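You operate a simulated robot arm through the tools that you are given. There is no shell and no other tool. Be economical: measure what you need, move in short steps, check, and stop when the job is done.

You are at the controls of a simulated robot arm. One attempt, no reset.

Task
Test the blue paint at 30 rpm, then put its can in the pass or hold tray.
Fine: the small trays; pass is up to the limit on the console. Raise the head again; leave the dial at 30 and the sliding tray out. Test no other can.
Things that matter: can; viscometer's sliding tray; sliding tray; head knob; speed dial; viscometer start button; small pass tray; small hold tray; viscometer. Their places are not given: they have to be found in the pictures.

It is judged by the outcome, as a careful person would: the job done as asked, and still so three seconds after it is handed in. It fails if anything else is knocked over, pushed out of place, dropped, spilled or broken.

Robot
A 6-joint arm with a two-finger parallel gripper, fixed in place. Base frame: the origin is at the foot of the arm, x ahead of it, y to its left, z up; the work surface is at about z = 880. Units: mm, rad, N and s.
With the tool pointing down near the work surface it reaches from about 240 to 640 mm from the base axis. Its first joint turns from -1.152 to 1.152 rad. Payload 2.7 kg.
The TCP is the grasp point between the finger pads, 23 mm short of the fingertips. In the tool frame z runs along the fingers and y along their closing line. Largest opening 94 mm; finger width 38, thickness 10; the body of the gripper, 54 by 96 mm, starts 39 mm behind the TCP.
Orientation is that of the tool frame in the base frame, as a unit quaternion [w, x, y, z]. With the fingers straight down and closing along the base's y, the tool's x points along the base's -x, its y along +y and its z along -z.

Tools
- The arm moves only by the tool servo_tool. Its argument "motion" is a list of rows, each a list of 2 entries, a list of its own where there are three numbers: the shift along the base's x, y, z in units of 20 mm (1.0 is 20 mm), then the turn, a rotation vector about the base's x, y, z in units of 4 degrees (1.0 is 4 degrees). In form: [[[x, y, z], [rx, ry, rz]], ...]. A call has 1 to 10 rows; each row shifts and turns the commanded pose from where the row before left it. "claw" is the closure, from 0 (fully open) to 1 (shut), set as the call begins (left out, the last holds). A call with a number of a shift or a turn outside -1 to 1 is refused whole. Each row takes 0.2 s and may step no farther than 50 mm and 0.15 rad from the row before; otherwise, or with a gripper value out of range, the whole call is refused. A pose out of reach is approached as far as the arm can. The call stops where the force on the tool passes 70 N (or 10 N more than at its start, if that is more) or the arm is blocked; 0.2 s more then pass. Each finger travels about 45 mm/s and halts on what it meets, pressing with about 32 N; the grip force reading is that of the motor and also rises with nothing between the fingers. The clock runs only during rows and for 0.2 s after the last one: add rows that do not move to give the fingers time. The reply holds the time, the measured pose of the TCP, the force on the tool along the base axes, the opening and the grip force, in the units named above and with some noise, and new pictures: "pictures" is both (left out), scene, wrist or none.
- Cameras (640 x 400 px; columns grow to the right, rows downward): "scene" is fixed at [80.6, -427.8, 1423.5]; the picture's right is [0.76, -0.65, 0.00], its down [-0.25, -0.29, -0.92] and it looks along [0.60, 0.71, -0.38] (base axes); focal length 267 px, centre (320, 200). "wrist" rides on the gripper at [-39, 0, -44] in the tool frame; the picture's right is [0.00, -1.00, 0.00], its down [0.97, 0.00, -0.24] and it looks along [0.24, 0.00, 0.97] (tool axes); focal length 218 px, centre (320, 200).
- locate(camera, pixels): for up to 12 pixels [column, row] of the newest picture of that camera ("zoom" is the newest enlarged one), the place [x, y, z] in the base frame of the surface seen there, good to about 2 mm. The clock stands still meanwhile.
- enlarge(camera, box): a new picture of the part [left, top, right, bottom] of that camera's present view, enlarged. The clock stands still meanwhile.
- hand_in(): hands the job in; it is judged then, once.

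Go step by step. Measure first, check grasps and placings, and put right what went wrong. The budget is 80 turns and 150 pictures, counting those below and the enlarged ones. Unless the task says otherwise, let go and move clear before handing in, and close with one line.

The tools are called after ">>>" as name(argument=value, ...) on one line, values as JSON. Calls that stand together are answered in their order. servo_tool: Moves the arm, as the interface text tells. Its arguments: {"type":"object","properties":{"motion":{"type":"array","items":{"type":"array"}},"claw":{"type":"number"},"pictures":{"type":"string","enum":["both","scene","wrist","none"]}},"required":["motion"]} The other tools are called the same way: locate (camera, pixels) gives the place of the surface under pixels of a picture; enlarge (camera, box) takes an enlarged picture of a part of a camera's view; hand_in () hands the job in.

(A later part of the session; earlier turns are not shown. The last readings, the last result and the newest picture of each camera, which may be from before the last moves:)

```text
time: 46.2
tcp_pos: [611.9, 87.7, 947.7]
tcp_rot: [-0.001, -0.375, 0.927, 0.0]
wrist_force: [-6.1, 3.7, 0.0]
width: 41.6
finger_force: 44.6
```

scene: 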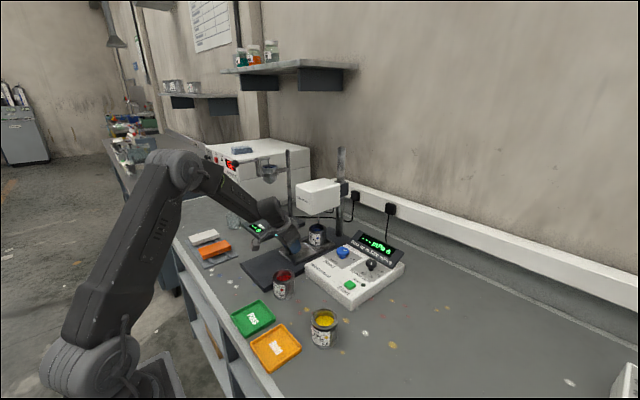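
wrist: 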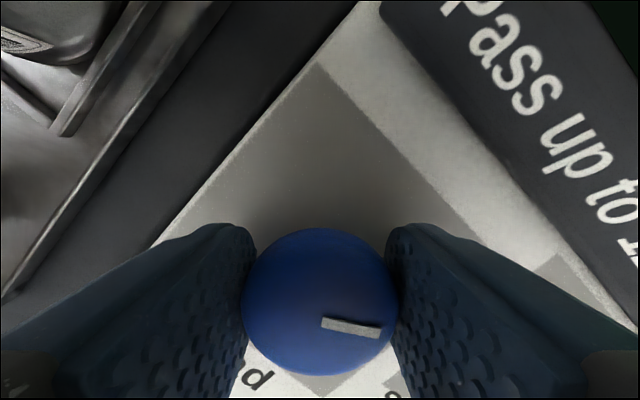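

>>> servo_tool(motion=[[[0, 0, 0], [0, 0, -1]], [[0, 0, 0], [0, 0, -1]], [[0, 0, 0], [0, 0, -1]], [[0, 0, 0], [0, 0, -1]], [[0, 0, 0], [0, 0, -1]], [[0, 0, 0], [0, 0, -1]], [[0, 0, 0], [0, 0, -1]], [[0, 0, 0], [0, 0, -1]], [[0, 0, 0], [0, 0, -1]], [[0, 0, 0], [0, 0, -1]]], pictures="none")

>>> servo_tool(motion=[[[0, 0, 0], [0, 0, -1]], [[0, 0, 0], [0, 0, -1]], [[0, 0, 0], [0, 0, -1]], [[0, 0, 0], [0, 0, -1]], [[0, 0, 0], [0, 0, -1]], [[0, 0, 0], [0, 0, -1]], [[0, 0, 0], [0, 0, -1]], [[0, 0, 0], [0, 0, -1]], [[0, 0, 0], [0, 0, -1]], [[0, 0, 0], [0, 0, -1]]], pictures="none")

>>> servo_tool(motion=[[[0, 0, 0], [0, 0, -1]], [[0, 0, 0], [0, 0, -1]], [[0, 0, 0], [0, 0, -1]], [[0, 0, 0], [0, 0, -1]], [[0, 0, 0], [0, 0, -1]], [[0, 0, 0], [0, 0, -1]], [[0, 0, 0], [0, 0, -1]], [[0, 0, 0], [0, 0, -1]], [[0, 0, 0], [0, 0, -1]], [[0, 0, 0], [0, 0, -1]]], pictures="both")

```text
time: 48.4
tcp_pos: [612.8, 83.2, 949.2]
tcp_rot: [0.002, -0.034, 0.999, 0.0]
wrist_force: [18.2, 2.7, -6.5]
width: 41.3
finger_force: 45.2
```

```text
time: 50.6
tcp_pos: [610.4, 81.9, 949.0]
tcp_rot: [0.0, 0.311, 0.95, -0.001]
wrist_force: [11.8, -15.9, -6.2]
width: 41.1
finger_force: 45.1
```

```text
time: 51.6
tcp_pos: [611.7, 83.1, 948.3]
tcp_rot: [-0.002, 0.344, 0.939, -0.002]
wrist_force: [-7.5, -8.5, 1.9]
width: 41.1
finger_force: 45.1
stopped in row 4: the arm was blocked; the commanded pose is now the measured one
```

scene: 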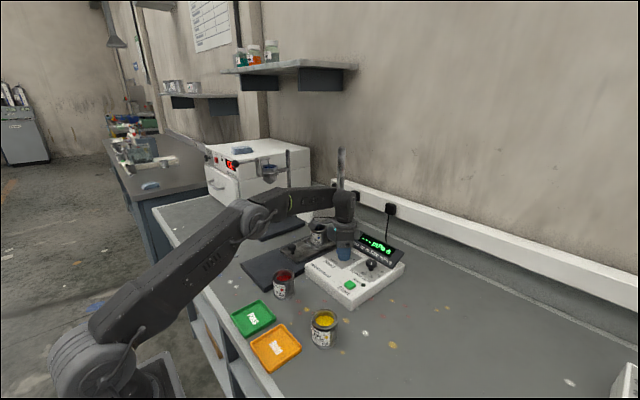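
wrist: 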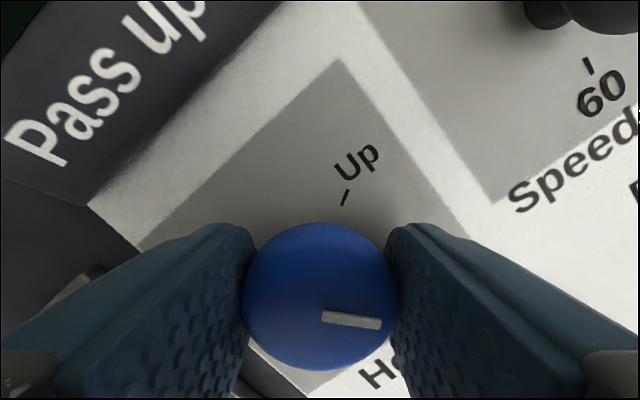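

Blocked after ~84°. I look at what is in the way.

>>> enlarge(camera="scene", box=[270, 170, 420, 310])

```text
2.86 times, centred on (345, 240) of scene
```

zoom: 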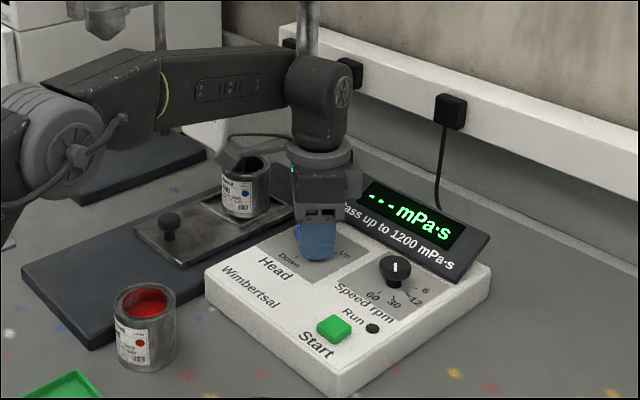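

Probably the bracket on the gripper's left side, at zoom (230,155), met the viscometer head or the can. I open, turn back +40° the way I came, and look.

>>> servo_tool(motion=[[[0, 0, 0], [0, 0, 0]], [[0, 0, 0], [0, 0, 0]], [[0, 0, 0], [0, 0, 1]], [[0, 0, 0], [0, 0, 1]], [[0, 0, 0], [0, 0, 1]], [[0, 0, 0], [0, 0, 1]], [[0, 0, 0], [0, 0, 1]], [[0, 0, 0], [0, 0, 1]], [[0, 0, 0], [0, 0, 1]], [[0, 0, 0], [0, 0, 1]]], claw=0.4, pictures="wrist")

>>> enlarge(camera="scene", box=[270, 170, 420, 310])

```text
time: 53.8
tcp_pos: [612.3, 85.5, 948.9]
tcp_rot: [-0.001, 0.073, 0.997, -0.002]
wrist_force: [-0.3, -0.2, 0.0]
width: 56.5
finger_force: 0.0
```

wrist: 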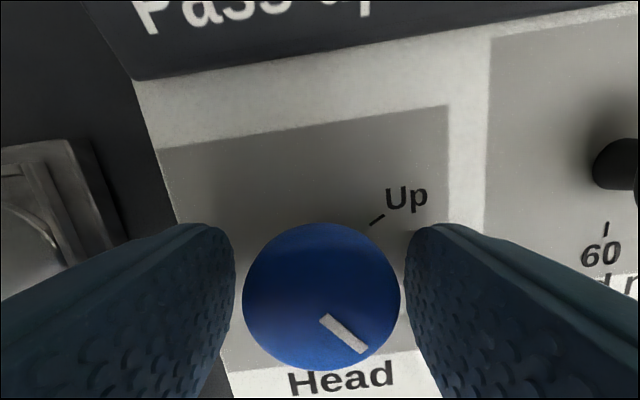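

```text
2.86 times, centred on (345, 240) of scene
```

zoom: 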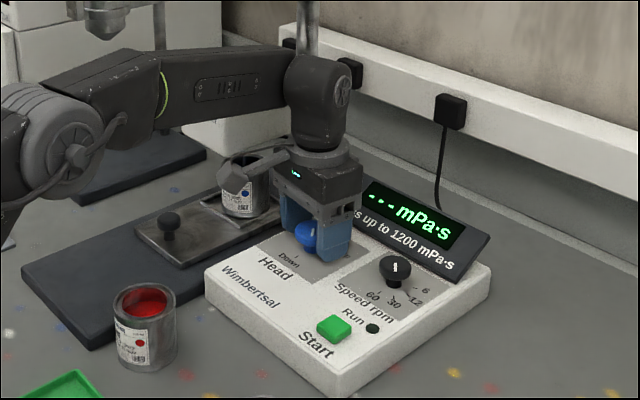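

The knob stays about 50° below horizontal, half way. I lift away and check the head and can.

>>> servo_tool(motion=[[[0, 0, 0.8], [0, 0, 0]], [[0, 0, 1], [0, 0, 0]], [[-0.5, -0.5, 1], [0, 0, 0]], [[-1, -1, 0.5], [0, 0, 0]], [[-1, -1, 0], [0, 0, 0]], [[-1, -1, 0], [0, 0, 0]], [[-1, -1, 0], [0, 0, 0]], [[-1, -1, 0], [0, 0, 0]]], pictures="wrist")

>>> enlarge(camera="scene", box=[250, 150, 420, 300])

```text
time: 55.6
tcp_pos: [501.1, -26.0, 1017.0]
tcp_rot: [-0.001, 0.074, 0.997, -0.001]
wrist_force: [0.1, -0.1, 0.6]
width: 56.5
finger_force: 0.0
```

wrist: 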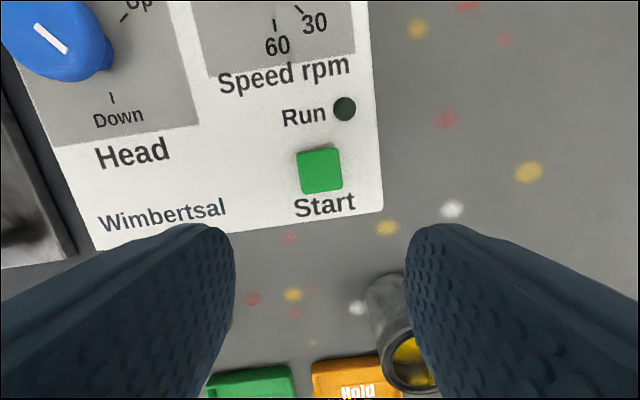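

```text
2.67 times, centred on (335, 225) of scene
```

zoom: 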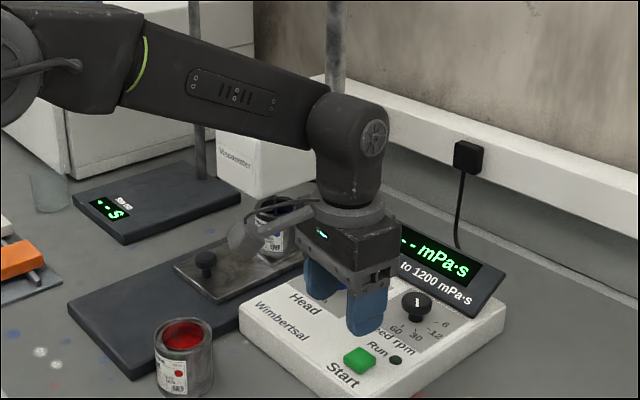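

>>> locate(camera="zoom", pixels=[[232, 155], [225, 190], [262, 185], [300, 185], [275, 235], [290, 208], [310, 214], [245, 235]])

```text
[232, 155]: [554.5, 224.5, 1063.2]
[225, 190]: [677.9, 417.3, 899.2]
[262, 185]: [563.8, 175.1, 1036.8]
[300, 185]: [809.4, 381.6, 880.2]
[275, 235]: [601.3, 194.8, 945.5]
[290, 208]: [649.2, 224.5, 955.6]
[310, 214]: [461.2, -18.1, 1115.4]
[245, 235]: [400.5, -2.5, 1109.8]
```

The head is partly lowered (bottom about z=1037) and the gripper's side bracket met its corner near -40°. I regrip at about +20° and turn the remaining 40°, ending at -20° so the bracket stays clear.

>>> servo_tool(motion=[[[1, 1, 0], [0, 0, 1]], [[1, 1, 0], [0, 0, 1]], [[1, 1, 0], [0, 0, 1]], [[1, 1, 0], [0, 0, 1]], [[1, 1, -0.5], [0, 0, 1]], [[0.5, 0.55, -0.5], [0, 0, 1]], [[0, 0, 0], [0, 0, 1]], [[0, 0, 0], [0, 0, 0]]], pictures="wrist")

>>> locate(camera="wrist", pixels=[[320, 225], [300, 225], [340, 225]])

```text
time: 57.4
tcp_pos: [612.0, 86.2, 993.0]
tcp_rot: [0.0, -0.17, 0.986, -0.001]
wrist_force: [0.4, 0.9, 0.1]
width: 56.3
finger_force: 0.2
```

wrist: 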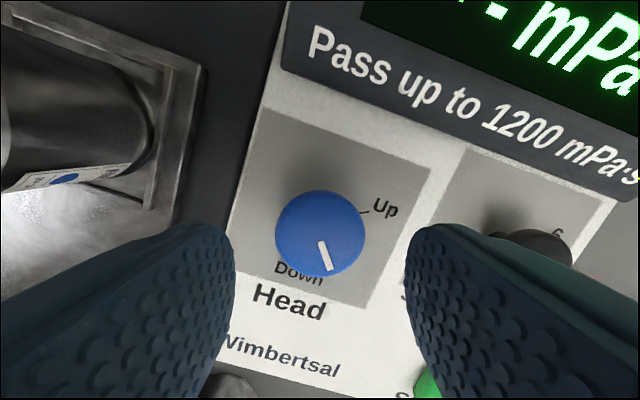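

```text
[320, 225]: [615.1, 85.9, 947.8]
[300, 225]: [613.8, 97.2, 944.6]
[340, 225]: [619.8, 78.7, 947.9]
```

>>> servo_tool(motion=[[[0, 0, -0.7], [0, 0, 0]], [[0, 0, -0.75], [0, 0, 0]], [[0, 0, -0.75], [0, 0, 0]], [[0, 0, 0], [0, 0, 0]]], pictures="none")

>>> servo_tool(motion=[[[0, 0, 0], [0, 0, 0]], [[0, 0, 0], [0, 0, 0]], [[0, 0, 0], [0, 0, 0]], [[0, 0, 0], [0, 0, 0]]], claw=0.7, pictures="none")

>>> servo_tool(motion=[[[0, 0, 0], [0, 0, -1]], [[0, 0, 0], [0, 0, -1]], [[0, 0, 0], [0, 0, -1]], [[0, 0, 0], [0, 0, -1]], [[0, 0, 0], [0, 0, -1]], [[0, 0, 0], [0, 0, -1]], [[0, 0, 0], [0, 0, -1]], [[0, 0, 0], [0, 0, -1]], [[0, 0, 0], [0, 0, -1]], [[0, 0, 0], [0, 0, -1]]], pictures="wrist")

```text
time: 58.4
tcp_pos: [613.9, 85.6, 949.3]
tcp_rot: [-0.001, -0.169, 0.986, -0.002]
wrist_force: [0.6, 0.6, 0.0]
width: 56.5
finger_force: 0.1
```

```text
time: 59.4
tcp_pos: [613.3, 87.0, 949.2]
tcp_rot: [-0.001, -0.17, 0.985, -0.001]
wrist_force: [2.1, -3.7, -1.5]
width: 41.5
finger_force: 45.1
```

```text
time: 61.6
tcp_pos: [612.1, 84.7, 951.3]
tcp_rot: [-0.001, 0.178, 0.984, -0.002]
wrist_force: [17.2, -9.4, -9.9]
width: 41.5
finger_force: 44.7
```

wrist: 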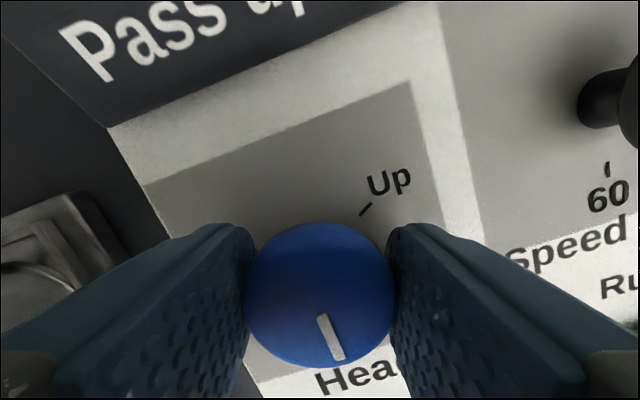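

The pointer is now about straight down. I nudge 2° further to the stop, then open and lift.

>>> servo_tool(motion=[[[0, 0, 0], [0, 0, -0.5]], [[0, 0, 0], [0, 0, 0]]], pictures="none")

>>> servo_tool(motion=[[[0, 0, 0], [0, 0, 0]], [[0, 0, 0], [0, 0, 0]], [[0, 0, 0.8], [0, 0, 1]], [[0, 0, 1], [0, 0, 1]], [[-0.5, -0.5, 1], [0, 0, 1]], [[-1, -1, 0], [0, 0, 1]], [[-1, -1, 0], [0, 0, 1]], [[-1, -1, 0], [0, 0, 0]], [[-1, -1, 0], [0, 0, 0]], [[0, -1, 0], [0, 0, 0]]], claw=0.4, pictures="wrist")

>>> enlarge(camera="scene", box=[250, 150, 420, 300])

```text
time: 62.2
tcp_pos: [610.4, 84.0, 950.7]
tcp_rot: [-0.002, 0.196, 0.981, -0.002]
wrist_force: [8.1, -10.5, -9.7]
width: 41.6
finger_force: 45.1
```

```text
time: 64.4
tcp_pos: [521.1, -24.5, 1006.4]
tcp_rot: [-0.001, 0.022, 1.0, -0.002]
wrist_force: [0.1, -0.7, -0.1]
width: 56.3
finger_force: 0.1
```

wrist: 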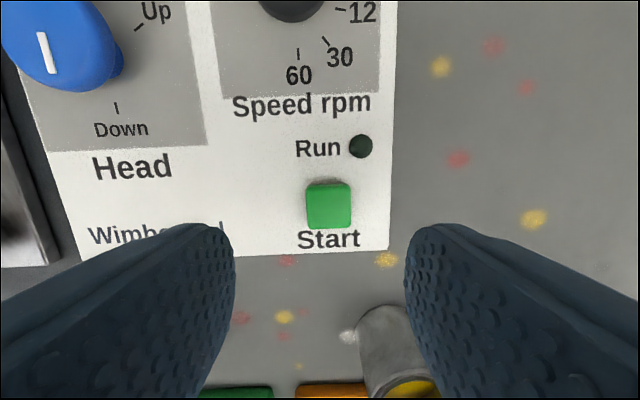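

```text
2.67 times, centred on (335, 225) of scene
```

zoom: 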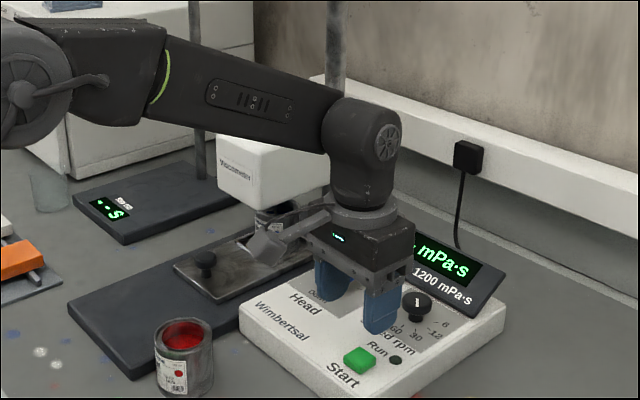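

The head is down over the can. I locate the start button at (328,205) and close the fingers to press it.

>>> locate(camera="wrist", pixels=[[328, 205], [308, 205], [349, 205], [328, 186], [328, 225], [360, 147]])

>>> servo_tool(motion=[[[0, 0, 0], [0, 0, -0.6]], [[0, 0, 0], [0, 0, 0]], [[0, 0, 0], [0, 0, 0]], [[0, 0, 0], [0, 0, 0]], [[0, 0, 0], [0, 0, 0]], [[0, 0, 0], [0, 0, 0]]], claw=1, pictures="none")

```text
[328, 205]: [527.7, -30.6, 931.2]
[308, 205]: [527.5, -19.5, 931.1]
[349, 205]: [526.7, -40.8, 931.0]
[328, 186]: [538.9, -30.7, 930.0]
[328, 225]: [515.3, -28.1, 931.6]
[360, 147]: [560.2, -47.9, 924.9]
```

```text
time: 65.8
tcp_pos: [521.9, -24.7, 1005.5]
tcp_rot: [0.0, 0.043, 0.999, -0.002]
wrist_force: [-0.4, 0.7, -1.0]
width: 0.0
finger_force: 32.2
```

>>> servo_tool(motion=[[[0.27, -0.27, -0.7], [0, 0, 0]], [[0, 0, -0.8], [0, 0, 0]], [[0, 0, -0.8], [0, 0, 0]], [[0, 0, -0.15], [0, 0, 0]], [[0, 0, -0.1], [0, 0, 0]], [[0, 0, -0.1], [0, 0, 0]], [[0, 0, 0], [0, 0, 0]]], pictures="wrist")

```text
time: 67.4
tcp_pos: [526.3, -29.2, 954.3]
tcp_rot: [-0.001, 0.043, 0.999, -0.002]
wrist_force: [-0.4, 0.2, -0.2]
width: 0.0
finger_force: 31.8
```

wrist: 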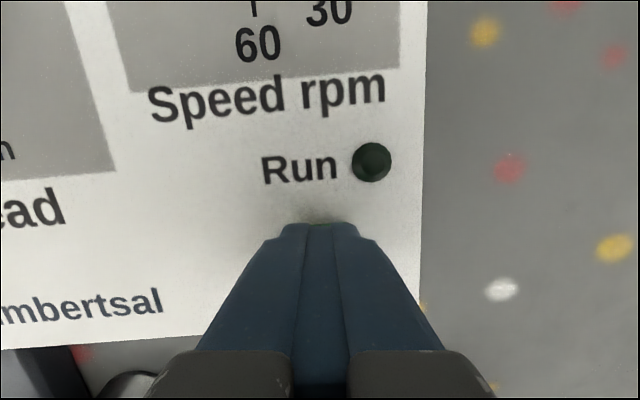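

>>> servo_tool(motion=[[[0, 0, -0.1], [0, 0, 0]], [[0, 0, -0.1], [0, 0, 0]], [[0, 0, 0], [0, 0, 0]]], pictures="wrist")

```text
time: 68.2
tcp_pos: [527.2, -30.5, 950.4]
tcp_rot: [-0.001, 0.042, 0.999, -0.001]
wrist_force: [0.8, 0.6, 2.2]
width: 0.1
finger_force: 32.3
```

wrist: 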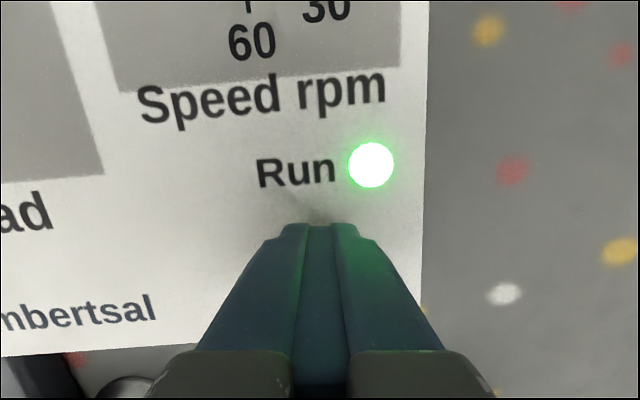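

The Run lamp is lit. I lift off and move aside to view the display.

>>> servo_tool(motion=[[[0, 0, 0.5], [0, 0, 0]], [[0, 0, 1], [0, 0, 0]], [[-1, 0, 1], [0, 0, 0]], [[-1, 0, 0.8], [0, 0, 0]], [[-1, 0, 0.8], [0, 0, 0]], [[0, 0, 0.8], [0, 0, 0]], [[0, 0, 0.8], [0, 0, 0]]], pictures="none")

>>> enlarge(camera="scene", box=[250, 160, 420, 310])

```text
time: 69.8
tcp_pos: [465.4, -30.1, 1062.6]
tcp_rot: [-0.001, 0.042, 0.999, -0.001]
wrist_force: [0.4, 0.4, -1.0]
width: 0.1
finger_force: 32.3
```

```text
2.67 times, centred on (335, 235) of scene
```

zoom: 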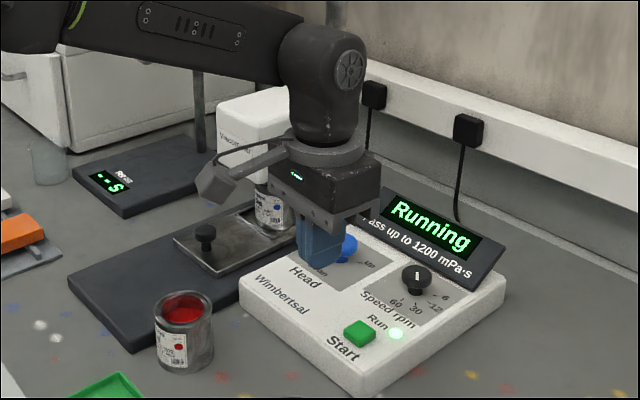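

It reads "Running". I wait, opening the fingers.

>>> servo_tool(motion=[[[0, 0, 0], [0, 0, 0.5]], [[0, 0, 0], [0, 0, 0.6]], [[0, 0, 0], [0, 0, 0]], [[0, 0, 0], [0, 0, 0]], [[0, 0, 0], [0, 0, 0]], [[0, 0, 0], [0, 0, 0]], [[0, 0, 0], [0, 0, 0]], [[0, 0, 0], [0, 0, 0]], [[0, 0, 0], [0, 0, 0]], [[0, 0, 0], [0, 0, 0]]], claw=0.4, pictures="none")

>>> servo_tool(motion=[[[0, 0, 0], [0, 0, 0]], [[0, 0, 0], [0, 0, 0]], [[0, 0, 0], [0, 0, 0]], [[0, 0, 0], [0, 0, 0]], [[0, 0, 0], [0, 0, 0]], [[0, 0, 0], [0, 0, 0]], [[0, 0, 0], [0, 0, 0]], [[0, 0, 0], [0, 0, 0]], [[0, 0, 0], [0, 0, 0]], [[0, 0, 0], [0, 0, 0]]], pictures="none")

>>> enlarge(camera="scene", box=[320, 200, 420, 290])

```text
time: 72.0
tcp_pos: [465.7, -30.3, 1061.9]
tcp_rot: [0.0, 0.004, 1.0, -0.001]
wrist_force: [0.3, -0.1, 0.3]
width: 56.4
finger_force: 0.1
```

```text
time: 74.2
tcp_pos: [465.1, -30.8, 1062.2]
tcp_rot: [-0.001, 0.004, 1.0, -0.001]
wrist_force: [0.4, 0.1, -0.3]
width: 56.4
finger_force: 0.1
```

```text
4.44 times, centred on (370, 245) of scene
```

zoom: 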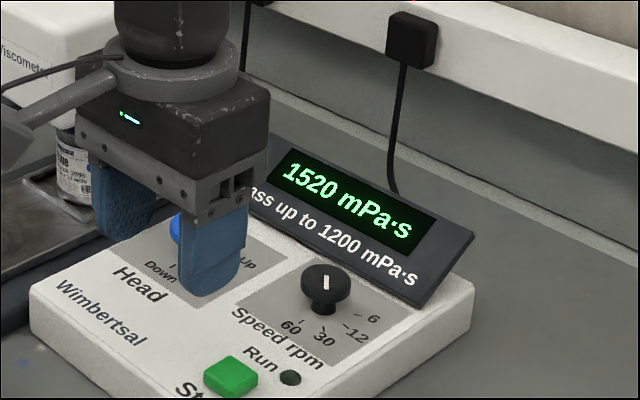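

Result: 1520 mPa·s, above the 1200 limit, with the Run lamp off, so this can goes to hold. I return to the head knob to raise the head.

>>> servo_tool(motion=[[[1, 0.8, 0], [0, 0, -1]], [[1, 0.8, 0], [0, 0, -1]], [[1, 0.8, 0], [0, 0, -1]], [[1, 0.8, -0.5], [0, 0, -1]], [[1, 0.8, -0.5], [0, 0, 0]], [[1, 0.8, -0.8], [0, 0, 0]], [[1, 0.8, -0.7], [0, 0, 0]], [[0.35, 0.2, -0.7], [0, 0, 0]], [[0, 0, 0], [0, 0, 0]]], pictures="wrist")

>>> locate(camera="wrist", pixels=[[320, 225], [320, 240], [300, 230], [340, 230]])

```text
time: 76.2
tcp_pos: [612.9, 86.2, 999.0]
tcp_rot: [-0.001, 0.143, 0.99, -0.001]
wrist_force: [-0.3, -0.3, -0.1]
width: 56.2
finger_force: 0.1
```

wrist: 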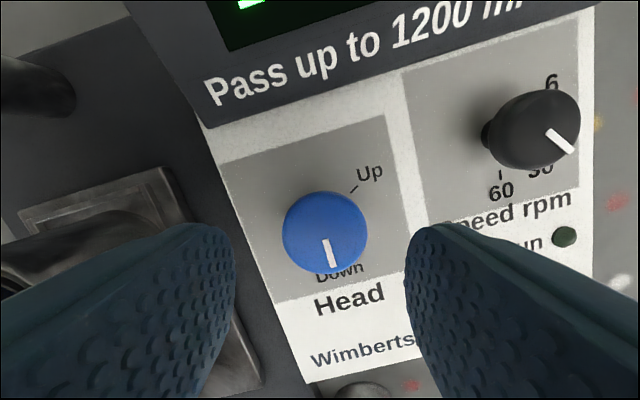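

```text
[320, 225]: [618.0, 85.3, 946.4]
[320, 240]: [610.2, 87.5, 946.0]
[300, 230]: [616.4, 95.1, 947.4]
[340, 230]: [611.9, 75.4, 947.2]
```

>>> servo_tool(motion=[[[0, -0.05, -0.8], [0, 0, 0]], [[0, 0, -0.85], [0, 0, 0]], [[0, 0, -0.85], [0, 0, 0]], [[0, 0, 0], [0, 0, 0]]], pictures="none")

>>> servo_tool(motion=[[[0, 0, 0], [0, 0, 0]], [[0, 0, 0], [0, 0, 0]], [[0, 0, 0], [0, 0, 0]], [[0, 0, 0], [0, 0, 0]]], claw=0.7, pictures="none")

>>> servo_tool(motion=[[[0, 0, 0], [0, 0, 1]], [[0, 0, 0], [0, 0, 1]], [[0, 0, 0], [0, 0, 1]], [[0, 0, 0], [0, 0, 1]], [[0, 0, 0], [0, 0, 1]], [[0, 0, 0], [0, 0, 1]], [[0, 0, 0], [0, 0, 1]], [[0, 0, 0], [0, 0, 1]], [[0, 0, 0], [0, 0, 1]], [[0, 0, 0], [0, 0, 1]]], pictures="none")

>>> servo_tool(motion=[[[0, 0, 0], [0, 0, 1]], [[0, 0, 0], [0, 0, 1]], [[0, 0, 0], [0, 0, 1]], [[0, 0, 0], [0, 0, 1]], [[0, 0, 0], [0, 0, 1]], [[0, 0, 0], [0, 0, 1]], [[0, 0, 0], [0, 0, 1]], [[0, 0, 0], [0, 0, 1]], [[0, 0, 0], [0, 0, 1]], [[0, 0, 0], [0, 0, 1]]], pictures="both")

```text
time: 77.2
tcp_pos: [614.7, 85.2, 949.0]
tcp_rot: [-0.001, 0.144, 0.99, -0.003]
wrist_force: [-0.5, 0.4, -0.5]
width: 56.4
finger_force: 0.1
```

```text
time: 78.2
tcp_pos: [615.2, 84.1, 949.4]
tcp_rot: [-0.003, 0.144, 0.99, -0.002]
wrist_force: [-3.8, -8.7, 0.0]
width: 41.6
finger_force: 44.8
```

```text
time: 80.4
tcp_pos: [615.0, 86.5, 948.7]
tcp_rot: [-0.003, -0.205, 0.979, -0.002]
wrist_force: [-13.1, 0.8, -12.6]
width: 41.5
finger_force: 44.7
```

```text
time: 82.6
tcp_pos: [610.3, 87.2, 949.1]
tcp_rot: [-0.003, -0.528, 0.849, 0.002]
wrist_force: [-28.1, 19.1, -13.6]
width: 41.7
finger_force: 45.1
```

scene: 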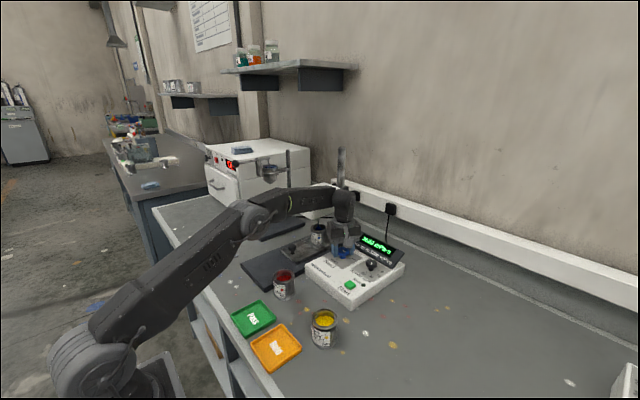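
wrist: 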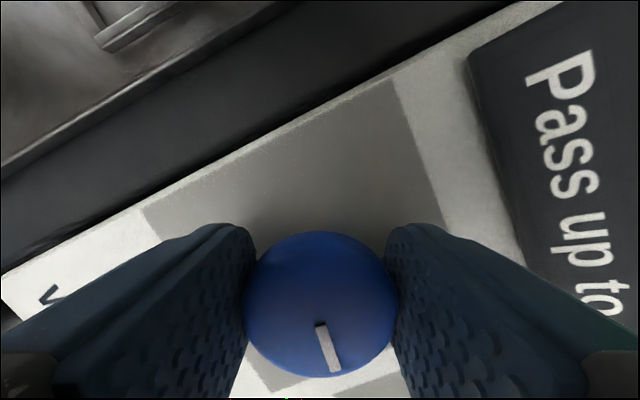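

>>> servo_tool(motion=[[[-0.12, 0.06, 0], [0, 0, 1]], [[0, 0, 0], [0, 0, 1]], [[0, 0, 0], [0, 0, 1]], [[0, 0, 0], [0, 0, 1]], [[0, 0, 0], [0, 0, 1]], [[0, 0, 0], [0, 0, 1]], [[0, 0, 0], [0, 0, 1]], [[0, 0, 0], [0, 0, 1]], [[0, 0, 0], [0, 0, 1]], [[0, 0, 0], [0, 0, 1]]], pictures="wrist")

```text
time: 84.8
tcp_pos: [609.4, 88.5, 949.2]
tcp_rot: [0.002, 0.786, -0.618, -0.003]
wrist_force: [-31.0, 18.3, -8.2]
width: 41.7
finger_force: 45.2
```

wrist: 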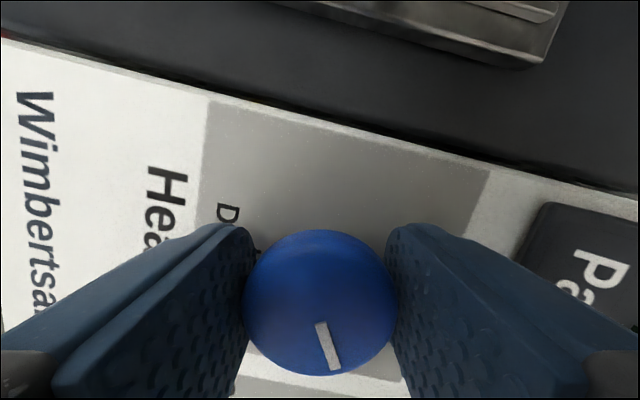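

The pointer is back at about +31° (Up). I release, lift and move away, rotating back.

>>> servo_tool(motion=[[[0, 0, 0], [0, 0, 0]], [[0, 0, 0], [0, 0, 0]], [[0, 0, 0.8], [0, 0, 0]], [[0, 0, 1], [0, 0, -1]], [[-0.5, -0.3, 1], [0, 0, -1]], [[-1, 0, 0.5], [0, 0, -1]], [[-1, 0, 0.5], [0, 0, -1]], [[-1, 0, 0], [0, 0, -1]], [[-1, 0, 0], [0, 0, -1]], [[-1, 0, 0], [0, 0, -1]]], claw=0.4, pictures="none")

>>> servo_tool(motion=[[[-1, 0, 0], [0, 0, -1]], [[-1, 0, 0], [0, 0, -1]], [[-1, 0, 0], [0, 0, -1]], [[-1, 0, 0], [0, 0, -1]], [[0, 0, 0], [0, 0, -1]], [[0, 0, 0], [0, 0, -1]], [[0, 0, 0], [0, 0, -1]], [[0, 0, 0], [0, 0, -1]], [[0, 0, 0], [0, 0, -1]], [[0, 0, 0], [0, 0, -1]]], pictures="none")

>>> enlarge(camera="scene", box=[250, 150, 420, 300])

```text
time: 87.0
tcp_pos: [501.4, 81.0, 1023.9]
tcp_rot: [0.0, -0.611, 0.791, -0.002]
wrist_force: [-2.1, 0.0, -0.3]
width: 56.3
finger_force: 0.1
```

```text
time: 89.2
tcp_pos: [421.8, 79.5, 1026.6]
tcp_rot: [0.0, -0.304, 0.953, -0.002]
wrist_force: [0.1, -0.2, 0.4]
width: 56.5
finger_force: 0.0
```

```text
2.67 times, centred on (335, 225) of scene
```

zoom: 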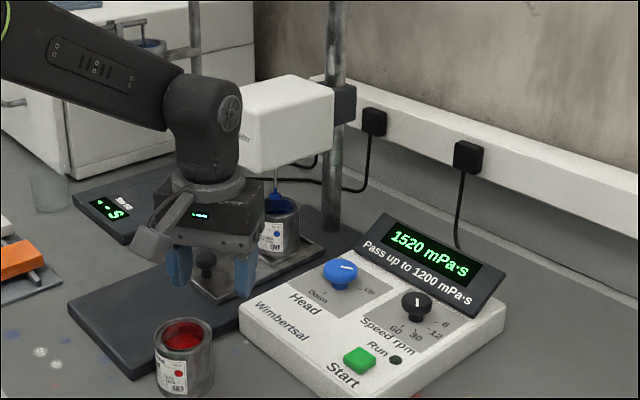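

>>> locate(camera="zoom", pixels=[[275, 197], [275, 180], [277, 205], [265, 207], [297, 205], [280, 250], [246, 170], [346, 267], [417, 303]])

>>> enlarge(camera="scene", box=[295, 200, 355, 250])

```text
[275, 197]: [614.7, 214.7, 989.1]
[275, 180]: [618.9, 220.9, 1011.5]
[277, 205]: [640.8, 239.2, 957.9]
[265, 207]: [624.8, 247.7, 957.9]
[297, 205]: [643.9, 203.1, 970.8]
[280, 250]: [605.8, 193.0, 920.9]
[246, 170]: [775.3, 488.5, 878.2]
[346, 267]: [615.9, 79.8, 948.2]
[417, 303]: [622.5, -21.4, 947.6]
```

```text
8.00 times, centred on (325, 225) of scene
```

zoom: 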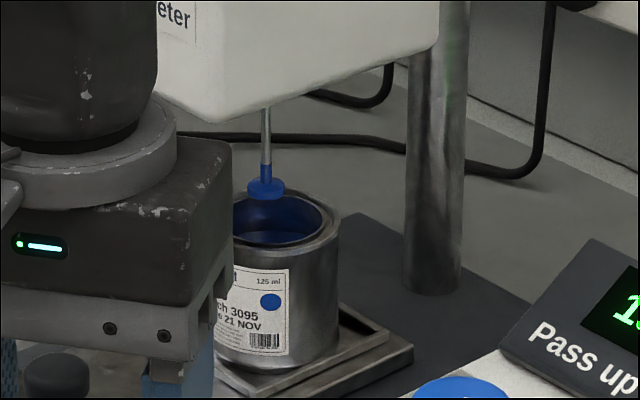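

The head is up again and the spindle (z≈987) clears the rim. I return to the tray knob: yaw back to 0, tilt 24°, and go to (448,219,1026).

>>> servo_tool(motion=[[[0.2, 0.8, 0], [0, 0, -1]], [[0.2, 0.8, 0], [0, 0, -1]], [[0.2, 0.8, 0], [0, 0, -1]], [[0.2, 0.8, 0], [0, 0, -1]], [[0.2, 0.8, 0], [0, 0, -1]], [[0.2, 0.8, 0], [0, 0, -1]], [[0.1, 0.8, 0], [0, 0, -1]], [[0, 0.8, 0], [0, 0, -1]], [[0, 0.6, 0], [0, 0, -0.9]], [[0, 0, 0], [0, -1, 0]]], pictures="none")

>>> servo_tool(motion=[[[0, 0, 0], [0, -1, 0]], [[0, 0, 0], [0, -1, 0]], [[0, 0, 0], [0, -1, 0]], [[0, 0, 0], [0, -1, 0]], [[0, 0, 0], [0, -1, 0]], [[0, 0, 0], [0, 0, 0]]], pictures="wrist")

>>> locate(camera="wrist", pixels=[[318, 185], [305, 185], [330, 185], [318, 175]])

```text
time: 91.4
tcp_pos: [447.6, 222.1, 1025.6]
tcp_rot: [0.034, 0.001, 0.999, -0.002]
wrist_force: [-0.6, 1.0, -0.3]
width: 56.3
finger_force: 0.0
```

```text
time: 92.8
tcp_pos: [447.5, 220.6, 1026.3]
tcp_rot: [0.207, 0.0, 0.978, -0.002]
wrist_force: [0.7, -0.3, 0.7]
width: 56.6
finger_force: 0.0
```

wrist: 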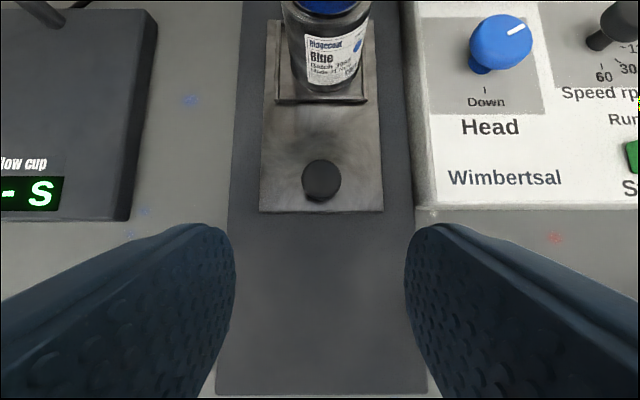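

```text
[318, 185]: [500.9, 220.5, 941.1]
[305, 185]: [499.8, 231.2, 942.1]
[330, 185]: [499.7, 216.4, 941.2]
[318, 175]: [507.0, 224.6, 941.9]
```

>>> servo_tool(motion=[[[1, -0.03, -0.5], [0, 0, 0]], [[0.8, 0, -0.9], [0, 0, 0]], [[0.6, 0, -0.9], [0, 0, 0]], [[0.4, 0, -0.9], [0, 0, 0]], [[0.3, 0, -0.85], [0, 0, 0]], [[0, 0, 0], [0, 0, 0]]], pictures="none")

>>> servo_tool(motion=[[[0, 0, 0], [0, 0, 0]], [[0, 0, 0], [0, 0, 0]], [[0, 0, 0], [0, 0, 0]], [[0, 0, 0], [0, 0, 0]]], claw=0.85, pictures="wrist")

```text
time: 94.2
tcp_pos: [510.4, 218.6, 945.0]
tcp_rot: [0.207, 0.002, 0.978, -0.001]
wrist_force: [0.2, 0.5, 0.5]
width: 56.3
finger_force: 0.1
```

```text
time: 95.2
tcp_pos: [510.4, 218.9, 944.6]
tcp_rot: [0.209, 0.0, 0.978, 0.0]
wrist_force: [0.3, 13.3, -3.4]
width: 27.4
finger_force: 44.9
```

wrist: 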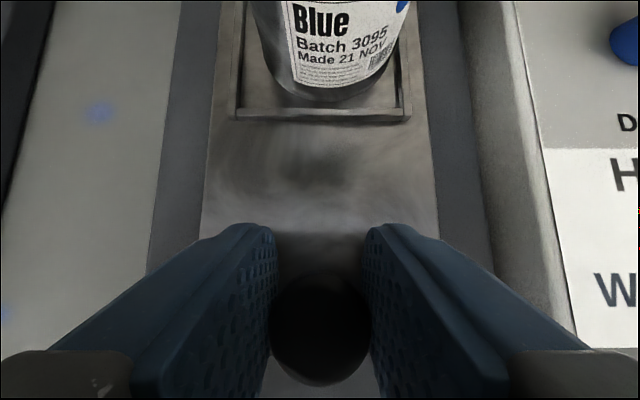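

Knob gripped. I pull the tray out gently.

>>> servo_tool(motion=[[[-0.15, 0.04, 0], [0, 0, 0]], [[-0.3, 0, 0], [0, 0, 0]], [[-0.5, 0, 0], [0, 0, 0]], [[-0.6, 0, 0], [0, 0, 0]], [[-0.6, 0, 0], [0, 0, 0]], [[-0.6, 0, 0], [0, 0, 0]], [[-0.6, 0, 0], [0, 0, 0]], [[-0.6, 0, 0], [0, 0, 0]], [[-0.6, 0, 0], [0, 0, 0]], [[-0.5, 0, 0], [0, 0, 0]]], pictures="wrist")

>>> servo_tool(motion=[[[-0.5, 0, 0], [0, 0, 0]], [[-0.5, 0, 0], [0, 0, 0]], [[-0.5, 0, 0], [0, 0, 0]], [[-0.4, 0, 0], [0, 0, 0]], [[-0.2, 0, 0], [0, 0, 0]], [[-0.15, 0, 0], [0, 0, 0]], [[-0.1, 0, 0], [0, 0, 0]], [[-0.1, 0, 0], [0, 0, 0]], [[0, 0, 0], [0, 0, 0]]], pictures="wrist")

```text
time: 97.4
tcp_pos: [407.5, 219.7, 945.3]
tcp_rot: [0.206, 0.002, 0.979, -0.002]
wrist_force: [0.2, 0.8, 9.1]
width: 27.5
finger_force: 45.0
```

wrist: 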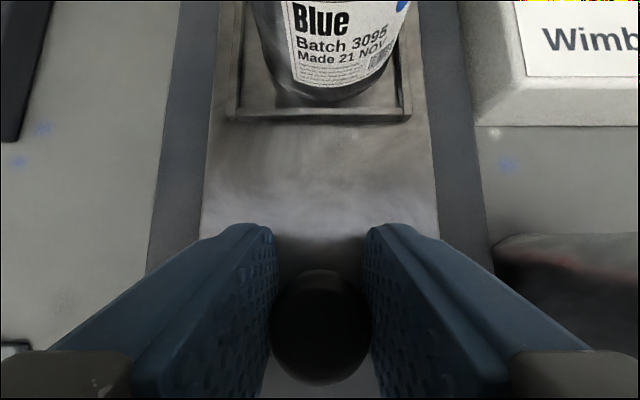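

```text
time: 99.4
tcp_pos: [360.3, 220.6, 946.1]
tcp_rot: [0.207, 0.001, 0.978, -0.002]
wrist_force: [18.4, 0.1, -0.4]
width: 27.4
finger_force: 44.9
```

wrist: 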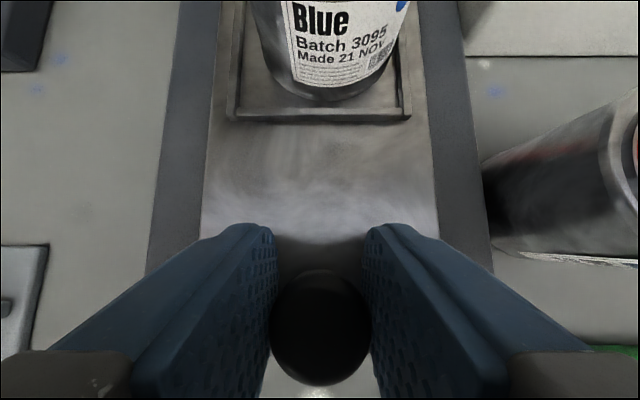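

The tray is at its out stop (18 N, x=360). I release, lift, untilt and go above the can.

>>> servo_tool(motion=[[[0, 0, 0], [0, 0, 0]], [[0, 0, 0], [0, 0, 0]], [[0, 0, 0.9], [0, 0, 0]], [[0, 0, 1], [0, 0, 0]], [[0, 0, 1], [0, 1, 0]], [[0, 0, 1], [0, 1, 0]], [[0, 0, 0.7], [0, 1, 0]], [[0.5, 0, 0], [0, 1, 0]], [[1, 0, 0], [0, 1, 0]], [[1, 0, 0], [0, 1, 0]]], claw=0.2, pictures="none")

>>> servo_tool(motion=[[[1, 0, 0], [0, 0, 0]], [[1, -0.1, 0], [0, 0, 0]], [[0.5, -0.1, 0], [0, 0, 0]], [[0, 0, 0], [0, 0, 0]]], pictures="both")

```text
time: 101.6
tcp_pos: [411.1, 218.9, 1037.6]
tcp_rot: [-0.002, 0.001, 1.0, -0.001]
wrist_force: [-0.3, -0.7, -0.6]
width: 75.2
finger_force: 0.0
```

```text
time: 102.6
tcp_pos: [462.8, 216.6, 1035.8]
tcp_rot: [-0.001, 0.001, 1.0, -0.002]
wrist_force: [-0.3, 0.2, 1.3]
width: 75.3
finger_force: 0.0
```

scene: 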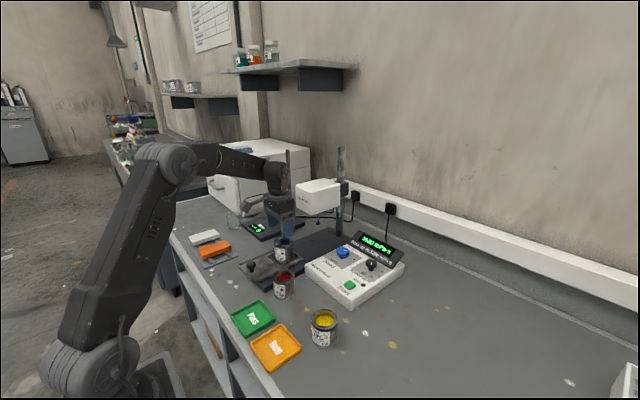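
wrist: 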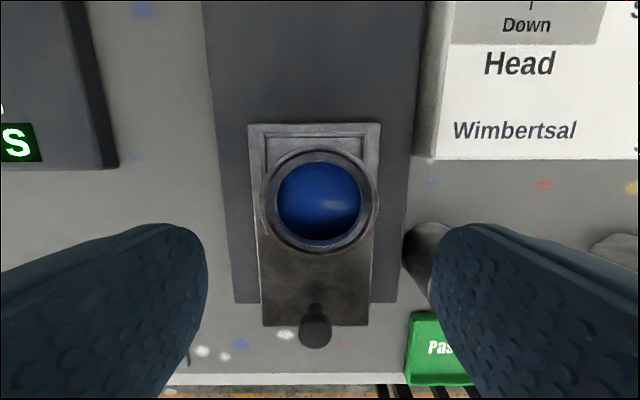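

>>> locate(camera="wrist", pixels=[[263, 201], [375, 201], [319, 150], [319, 253], [420, 245], [315, 332]])

```text
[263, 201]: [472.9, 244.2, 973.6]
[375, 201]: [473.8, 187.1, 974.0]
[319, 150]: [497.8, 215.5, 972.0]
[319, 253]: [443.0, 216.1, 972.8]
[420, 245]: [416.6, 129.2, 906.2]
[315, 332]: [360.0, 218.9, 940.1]
```

Can centre (471,215.6). I descend to z≈955 and grip.

>>> servo_tool(motion=[[[0.4, -0.04, -0.6], [0, 0, 0]], [[0, 0, -0.9], [0, 0, 0]], [[0, 0, -0.9], [0, 0, 0]], [[0, 0, -0.9], [0, 0, 0]], [[0, 0, -0.7], [0, 0, 0]], [[0, 0, 0], [0, 0, 0]]], pictures="none")

>>> servo_tool(motion=[[[0, 0, 0], [0, 0, 0]], [[0, 0, 0], [0, 0, 0]], [[0, 0, 0], [0, 0, 0]], [[0, 0, 0], [0, 0, 0]]], claw=0.5, pictures="none")

>>> servo_tool(motion=[[[0, 0, 0.3], [0, 0, 0]], [[0, 0, 0.6], [0, 0, 0]], [[0, 0, 0.8], [0, 0, 0]], [[0, 0, 0.8], [0, 0, 0]], [[0, 0, 0.6], [0, 0, 0]], [[0, 0, 0.3], [0, 0, 0]], [[0, 0, 0], [0, 0, 0]]], pictures="wrist")

```text
time: 104.0
tcp_pos: [468.1, 216.7, 956.8]
tcp_rot: [0.0, 0.001, 1.0, -0.001]
wrist_force: [0.6, 0.3, 0.0]
width: 75.4
finger_force: 0.0
```

```text
time: 105.0
tcp_pos: [468.2, 217.8, 956.7]
tcp_rot: [-0.001, 0.001, 1.0, -0.002]
wrist_force: [-0.4, 0.4, 0.7]
width: 58.5
finger_force: 31.9
```

```text
time: 106.6
tcp_pos: [467.9, 216.4, 1024.9]
tcp_rot: [-0.001, 0.001, 1.0, -0.002]
wrist_force: [-0.1, -0.2, -1.6]
width: 58.4
finger_force: 32.1
```

wrist: 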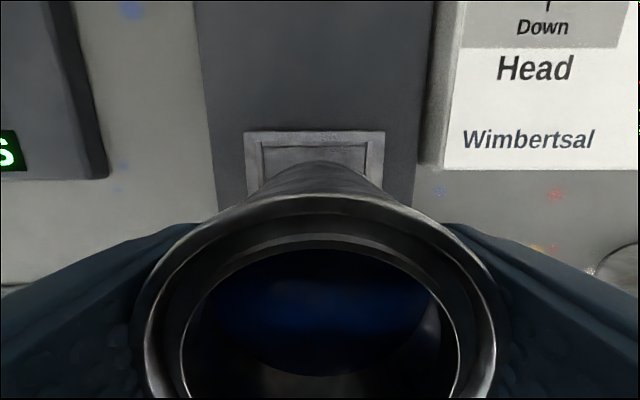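

The can is held, bottom about z=979, clear of the red can. I carry it towards the hold tray.

>>> servo_tool(motion=[[[-0.2, -0.3, 0], [0, 0, 0]], [[-0.45, -0.6, 0], [0, 0, 0]], [[-0.65, -0.87, 0], [0, 0, 0]], [[-0.65, -0.87, 0], [0, 0, 0]], [[-0.65, -0.87, 0], [0, 0, 0]], [[-0.65, -0.87, 0], [0, 0, 0]], [[-0.65, -0.87, 0], [0, 0, 0]], [[-0.65, -0.87, 0], [0, 0, 0]], [[-0.65, -0.87, 0], [0, 0, 0]], [[-0.65, -0.87, 0], [0, 0, 0]]], pictures="none")

>>> servo_tool(motion=[[[-0.65, -0.87, 0], [0, 0, 0]], [[-0.65, -0.87, 0], [0, 0, 0]], [[-0.65, -0.87, 0], [0, 0, 0]], [[-0.65, -0.87, 0], [0, 0, 0]], [[-0.5, -0.7, 0], [0, 0, 0]], [[-0.4, -0.5, 0], [0, 0, 0]], [[-0.1, -0.1, 0], [0, 0, 0]], [[0, 0, 0], [0, 0, 0]]], pictures="both")

>>> enlarge(camera="scene", box=[220, 240, 360, 380])

```text
time: 108.8
tcp_pos: [351.6, 57.0, 1023.7]
tcp_rot: [0.0, 0.001, 1.0, -0.001]
wrist_force: [-0.3, -1.0, -1.1]
width: 58.3
finger_force: 31.8
```

```text
time: 110.6
tcp_pos: [279.1, -37.1, 1024.2]
tcp_rot: [-0.001, 0.001, 1.0, -0.002]
wrist_force: [-0.1, 0.0, -1.0]
width: 58.2
finger_force: 32.2
```

scene: 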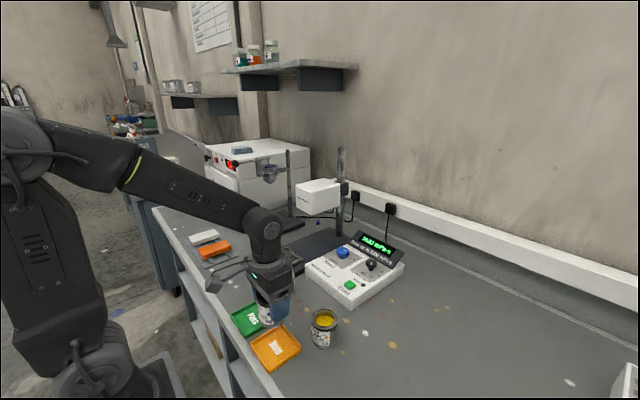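
wrist: 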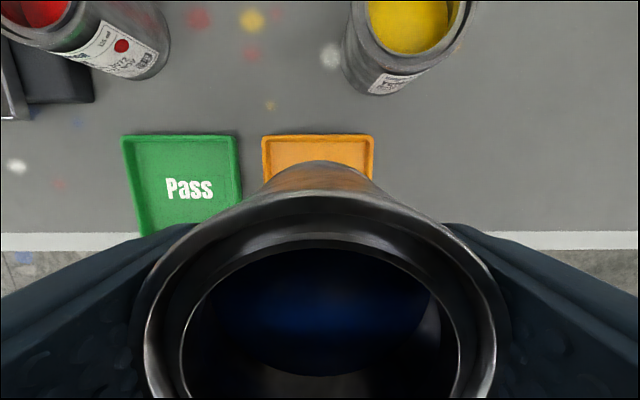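

```text
2.86 times, centred on (290, 310) of scene
```

zoom: 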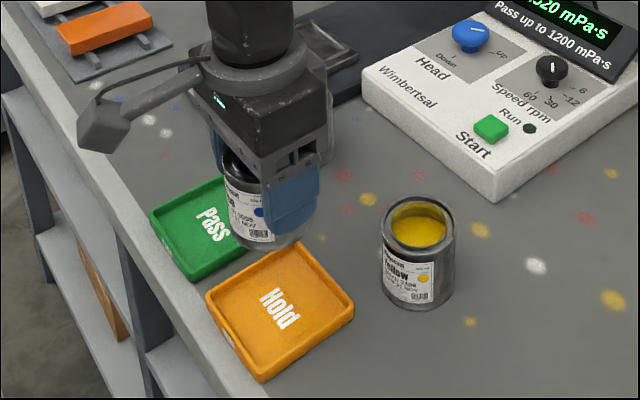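

>>> locate(camera="zoom", pixels=[[208, 292], [262, 378], [352, 306], [284, 248], [280, 310], [300, 290]])

>>> locate(camera="wrist", pixels=[[265, 140], [371, 140], [318, 140], [318, 137]])

```text
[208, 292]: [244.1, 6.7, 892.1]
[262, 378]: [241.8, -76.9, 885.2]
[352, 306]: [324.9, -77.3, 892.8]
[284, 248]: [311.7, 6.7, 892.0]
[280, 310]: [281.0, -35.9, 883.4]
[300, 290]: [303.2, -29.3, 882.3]
```

```text
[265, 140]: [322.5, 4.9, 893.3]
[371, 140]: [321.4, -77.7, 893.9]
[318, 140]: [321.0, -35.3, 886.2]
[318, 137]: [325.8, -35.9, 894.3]
```

Hold tray centre is (283,-36). I adjust slightly and lower the can.

>>> servo_tool(motion=[[[0.1, 0.05, -0.4], [0, 0, 0]], [[0, 0, -0.8], [0, 0, 0]], [[0, 0, -0.9], [0, 0, 0]], [[0, 0, -0.9], [0, 0, 0]], [[0, 0, -0.8], [0, 0, 0]], [[0, 0, -0.45], [0, 0, 0]], [[0, 0, -0.2], [0, 0, 0]], [[0, 0, -0.1], [0, 0, 0]], [[0, 0, 0], [0, 0, 0]]], pictures="wrist")

```text
time: 112.6
tcp_pos: [279.6, -37.1, 933.9]
tcp_rot: [-0.001, 0.0, 1.0, -0.001]
wrist_force: [-0.1, 0.2, -1.4]
width: 58.7
finger_force: 31.7
```

wrist: 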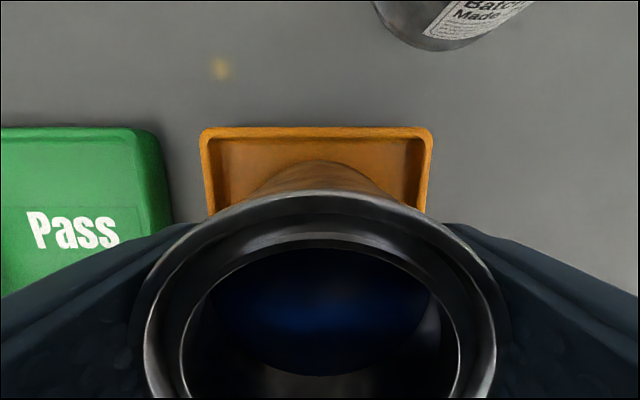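

>>> servo_tool(motion=[[[0, 0, -0.1], [0, 0, 0]], [[0, 0, -0.1], [0, 0, 0]], [[0, 0, 0], [0, 0, 0]]], pictures="none")

>>> servo_tool(motion=[[[0, 0, -0.05], [0, 0, 0]], [[0, 0, 0], [0, 0, 0]]], pictures="none")

```text
time: 113.4
tcp_pos: [280.5, -34.9, 929.8]
tcp_rot: [-0.001, 0.001, 1.0, -0.002]
wrist_force: [-0.3, -0.6, -0.3]
width: 58.2
finger_force: 32.2
```

```text
time: 114.0
tcp_pos: [281.5, -36.1, 929.7]
tcp_rot: [-0.001, 0.002, 1.0, -0.002]
wrist_force: [-4.3, 0.1, 17.1]
width: 58.4
finger_force: 32.4
```

Contact (17 N). I release and rise.

>>> servo_tool(motion=[[[0, 0, 0.05], [0, 0, 0]], [[0, 0, 0], [0, 0, 0]], [[0, 0, 0], [0, 0, 0]], [[0, 0, 0.5], [0, 0, 0]], [[0, 0, 1], [0, 0, 0]], [[0, 0, 1], [0, 0, 0]], [[0, 0, 1], [0, 0, 0]], [[0, 0, 1], [0, 0, 0]], [[0, 0.5, 1], [0, 0, 0]], [[0, 0.5, 1], [0, 0, 0]]], claw=0.2, pictures="both")

>>> enlarge(camera="scene", box=[220, 170, 420, 380])

```text
time: 116.2
tcp_pos: [282.1, -16.3, 1058.2]
tcp_rot: [-0.001, 0.0, 1.0, -0.002]
wrist_force: [0.8, 1.0, 0.6]
width: 75.3
finger_force: 0.0
```

scene: 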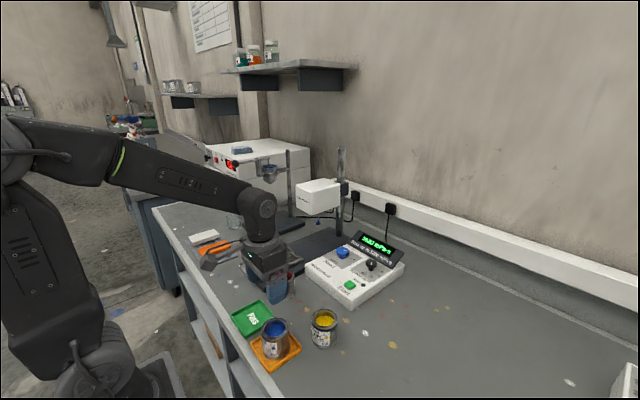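
wrist: 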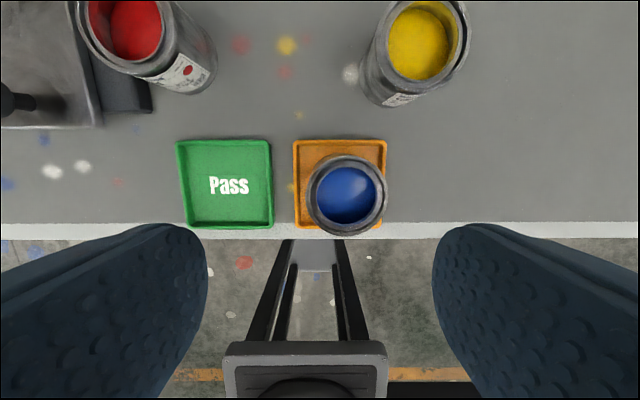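

```text
1.90 times, centred on (320, 275) of scene
```

zoom: 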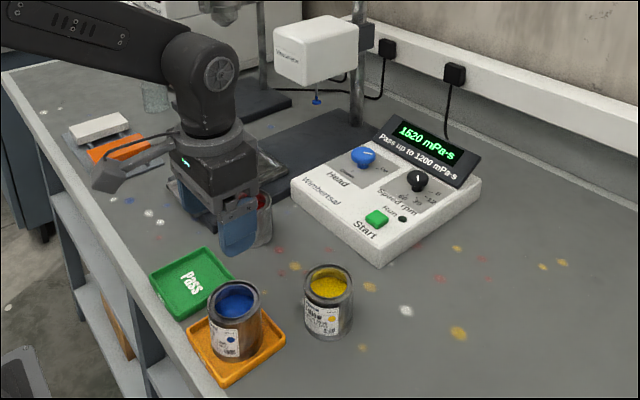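

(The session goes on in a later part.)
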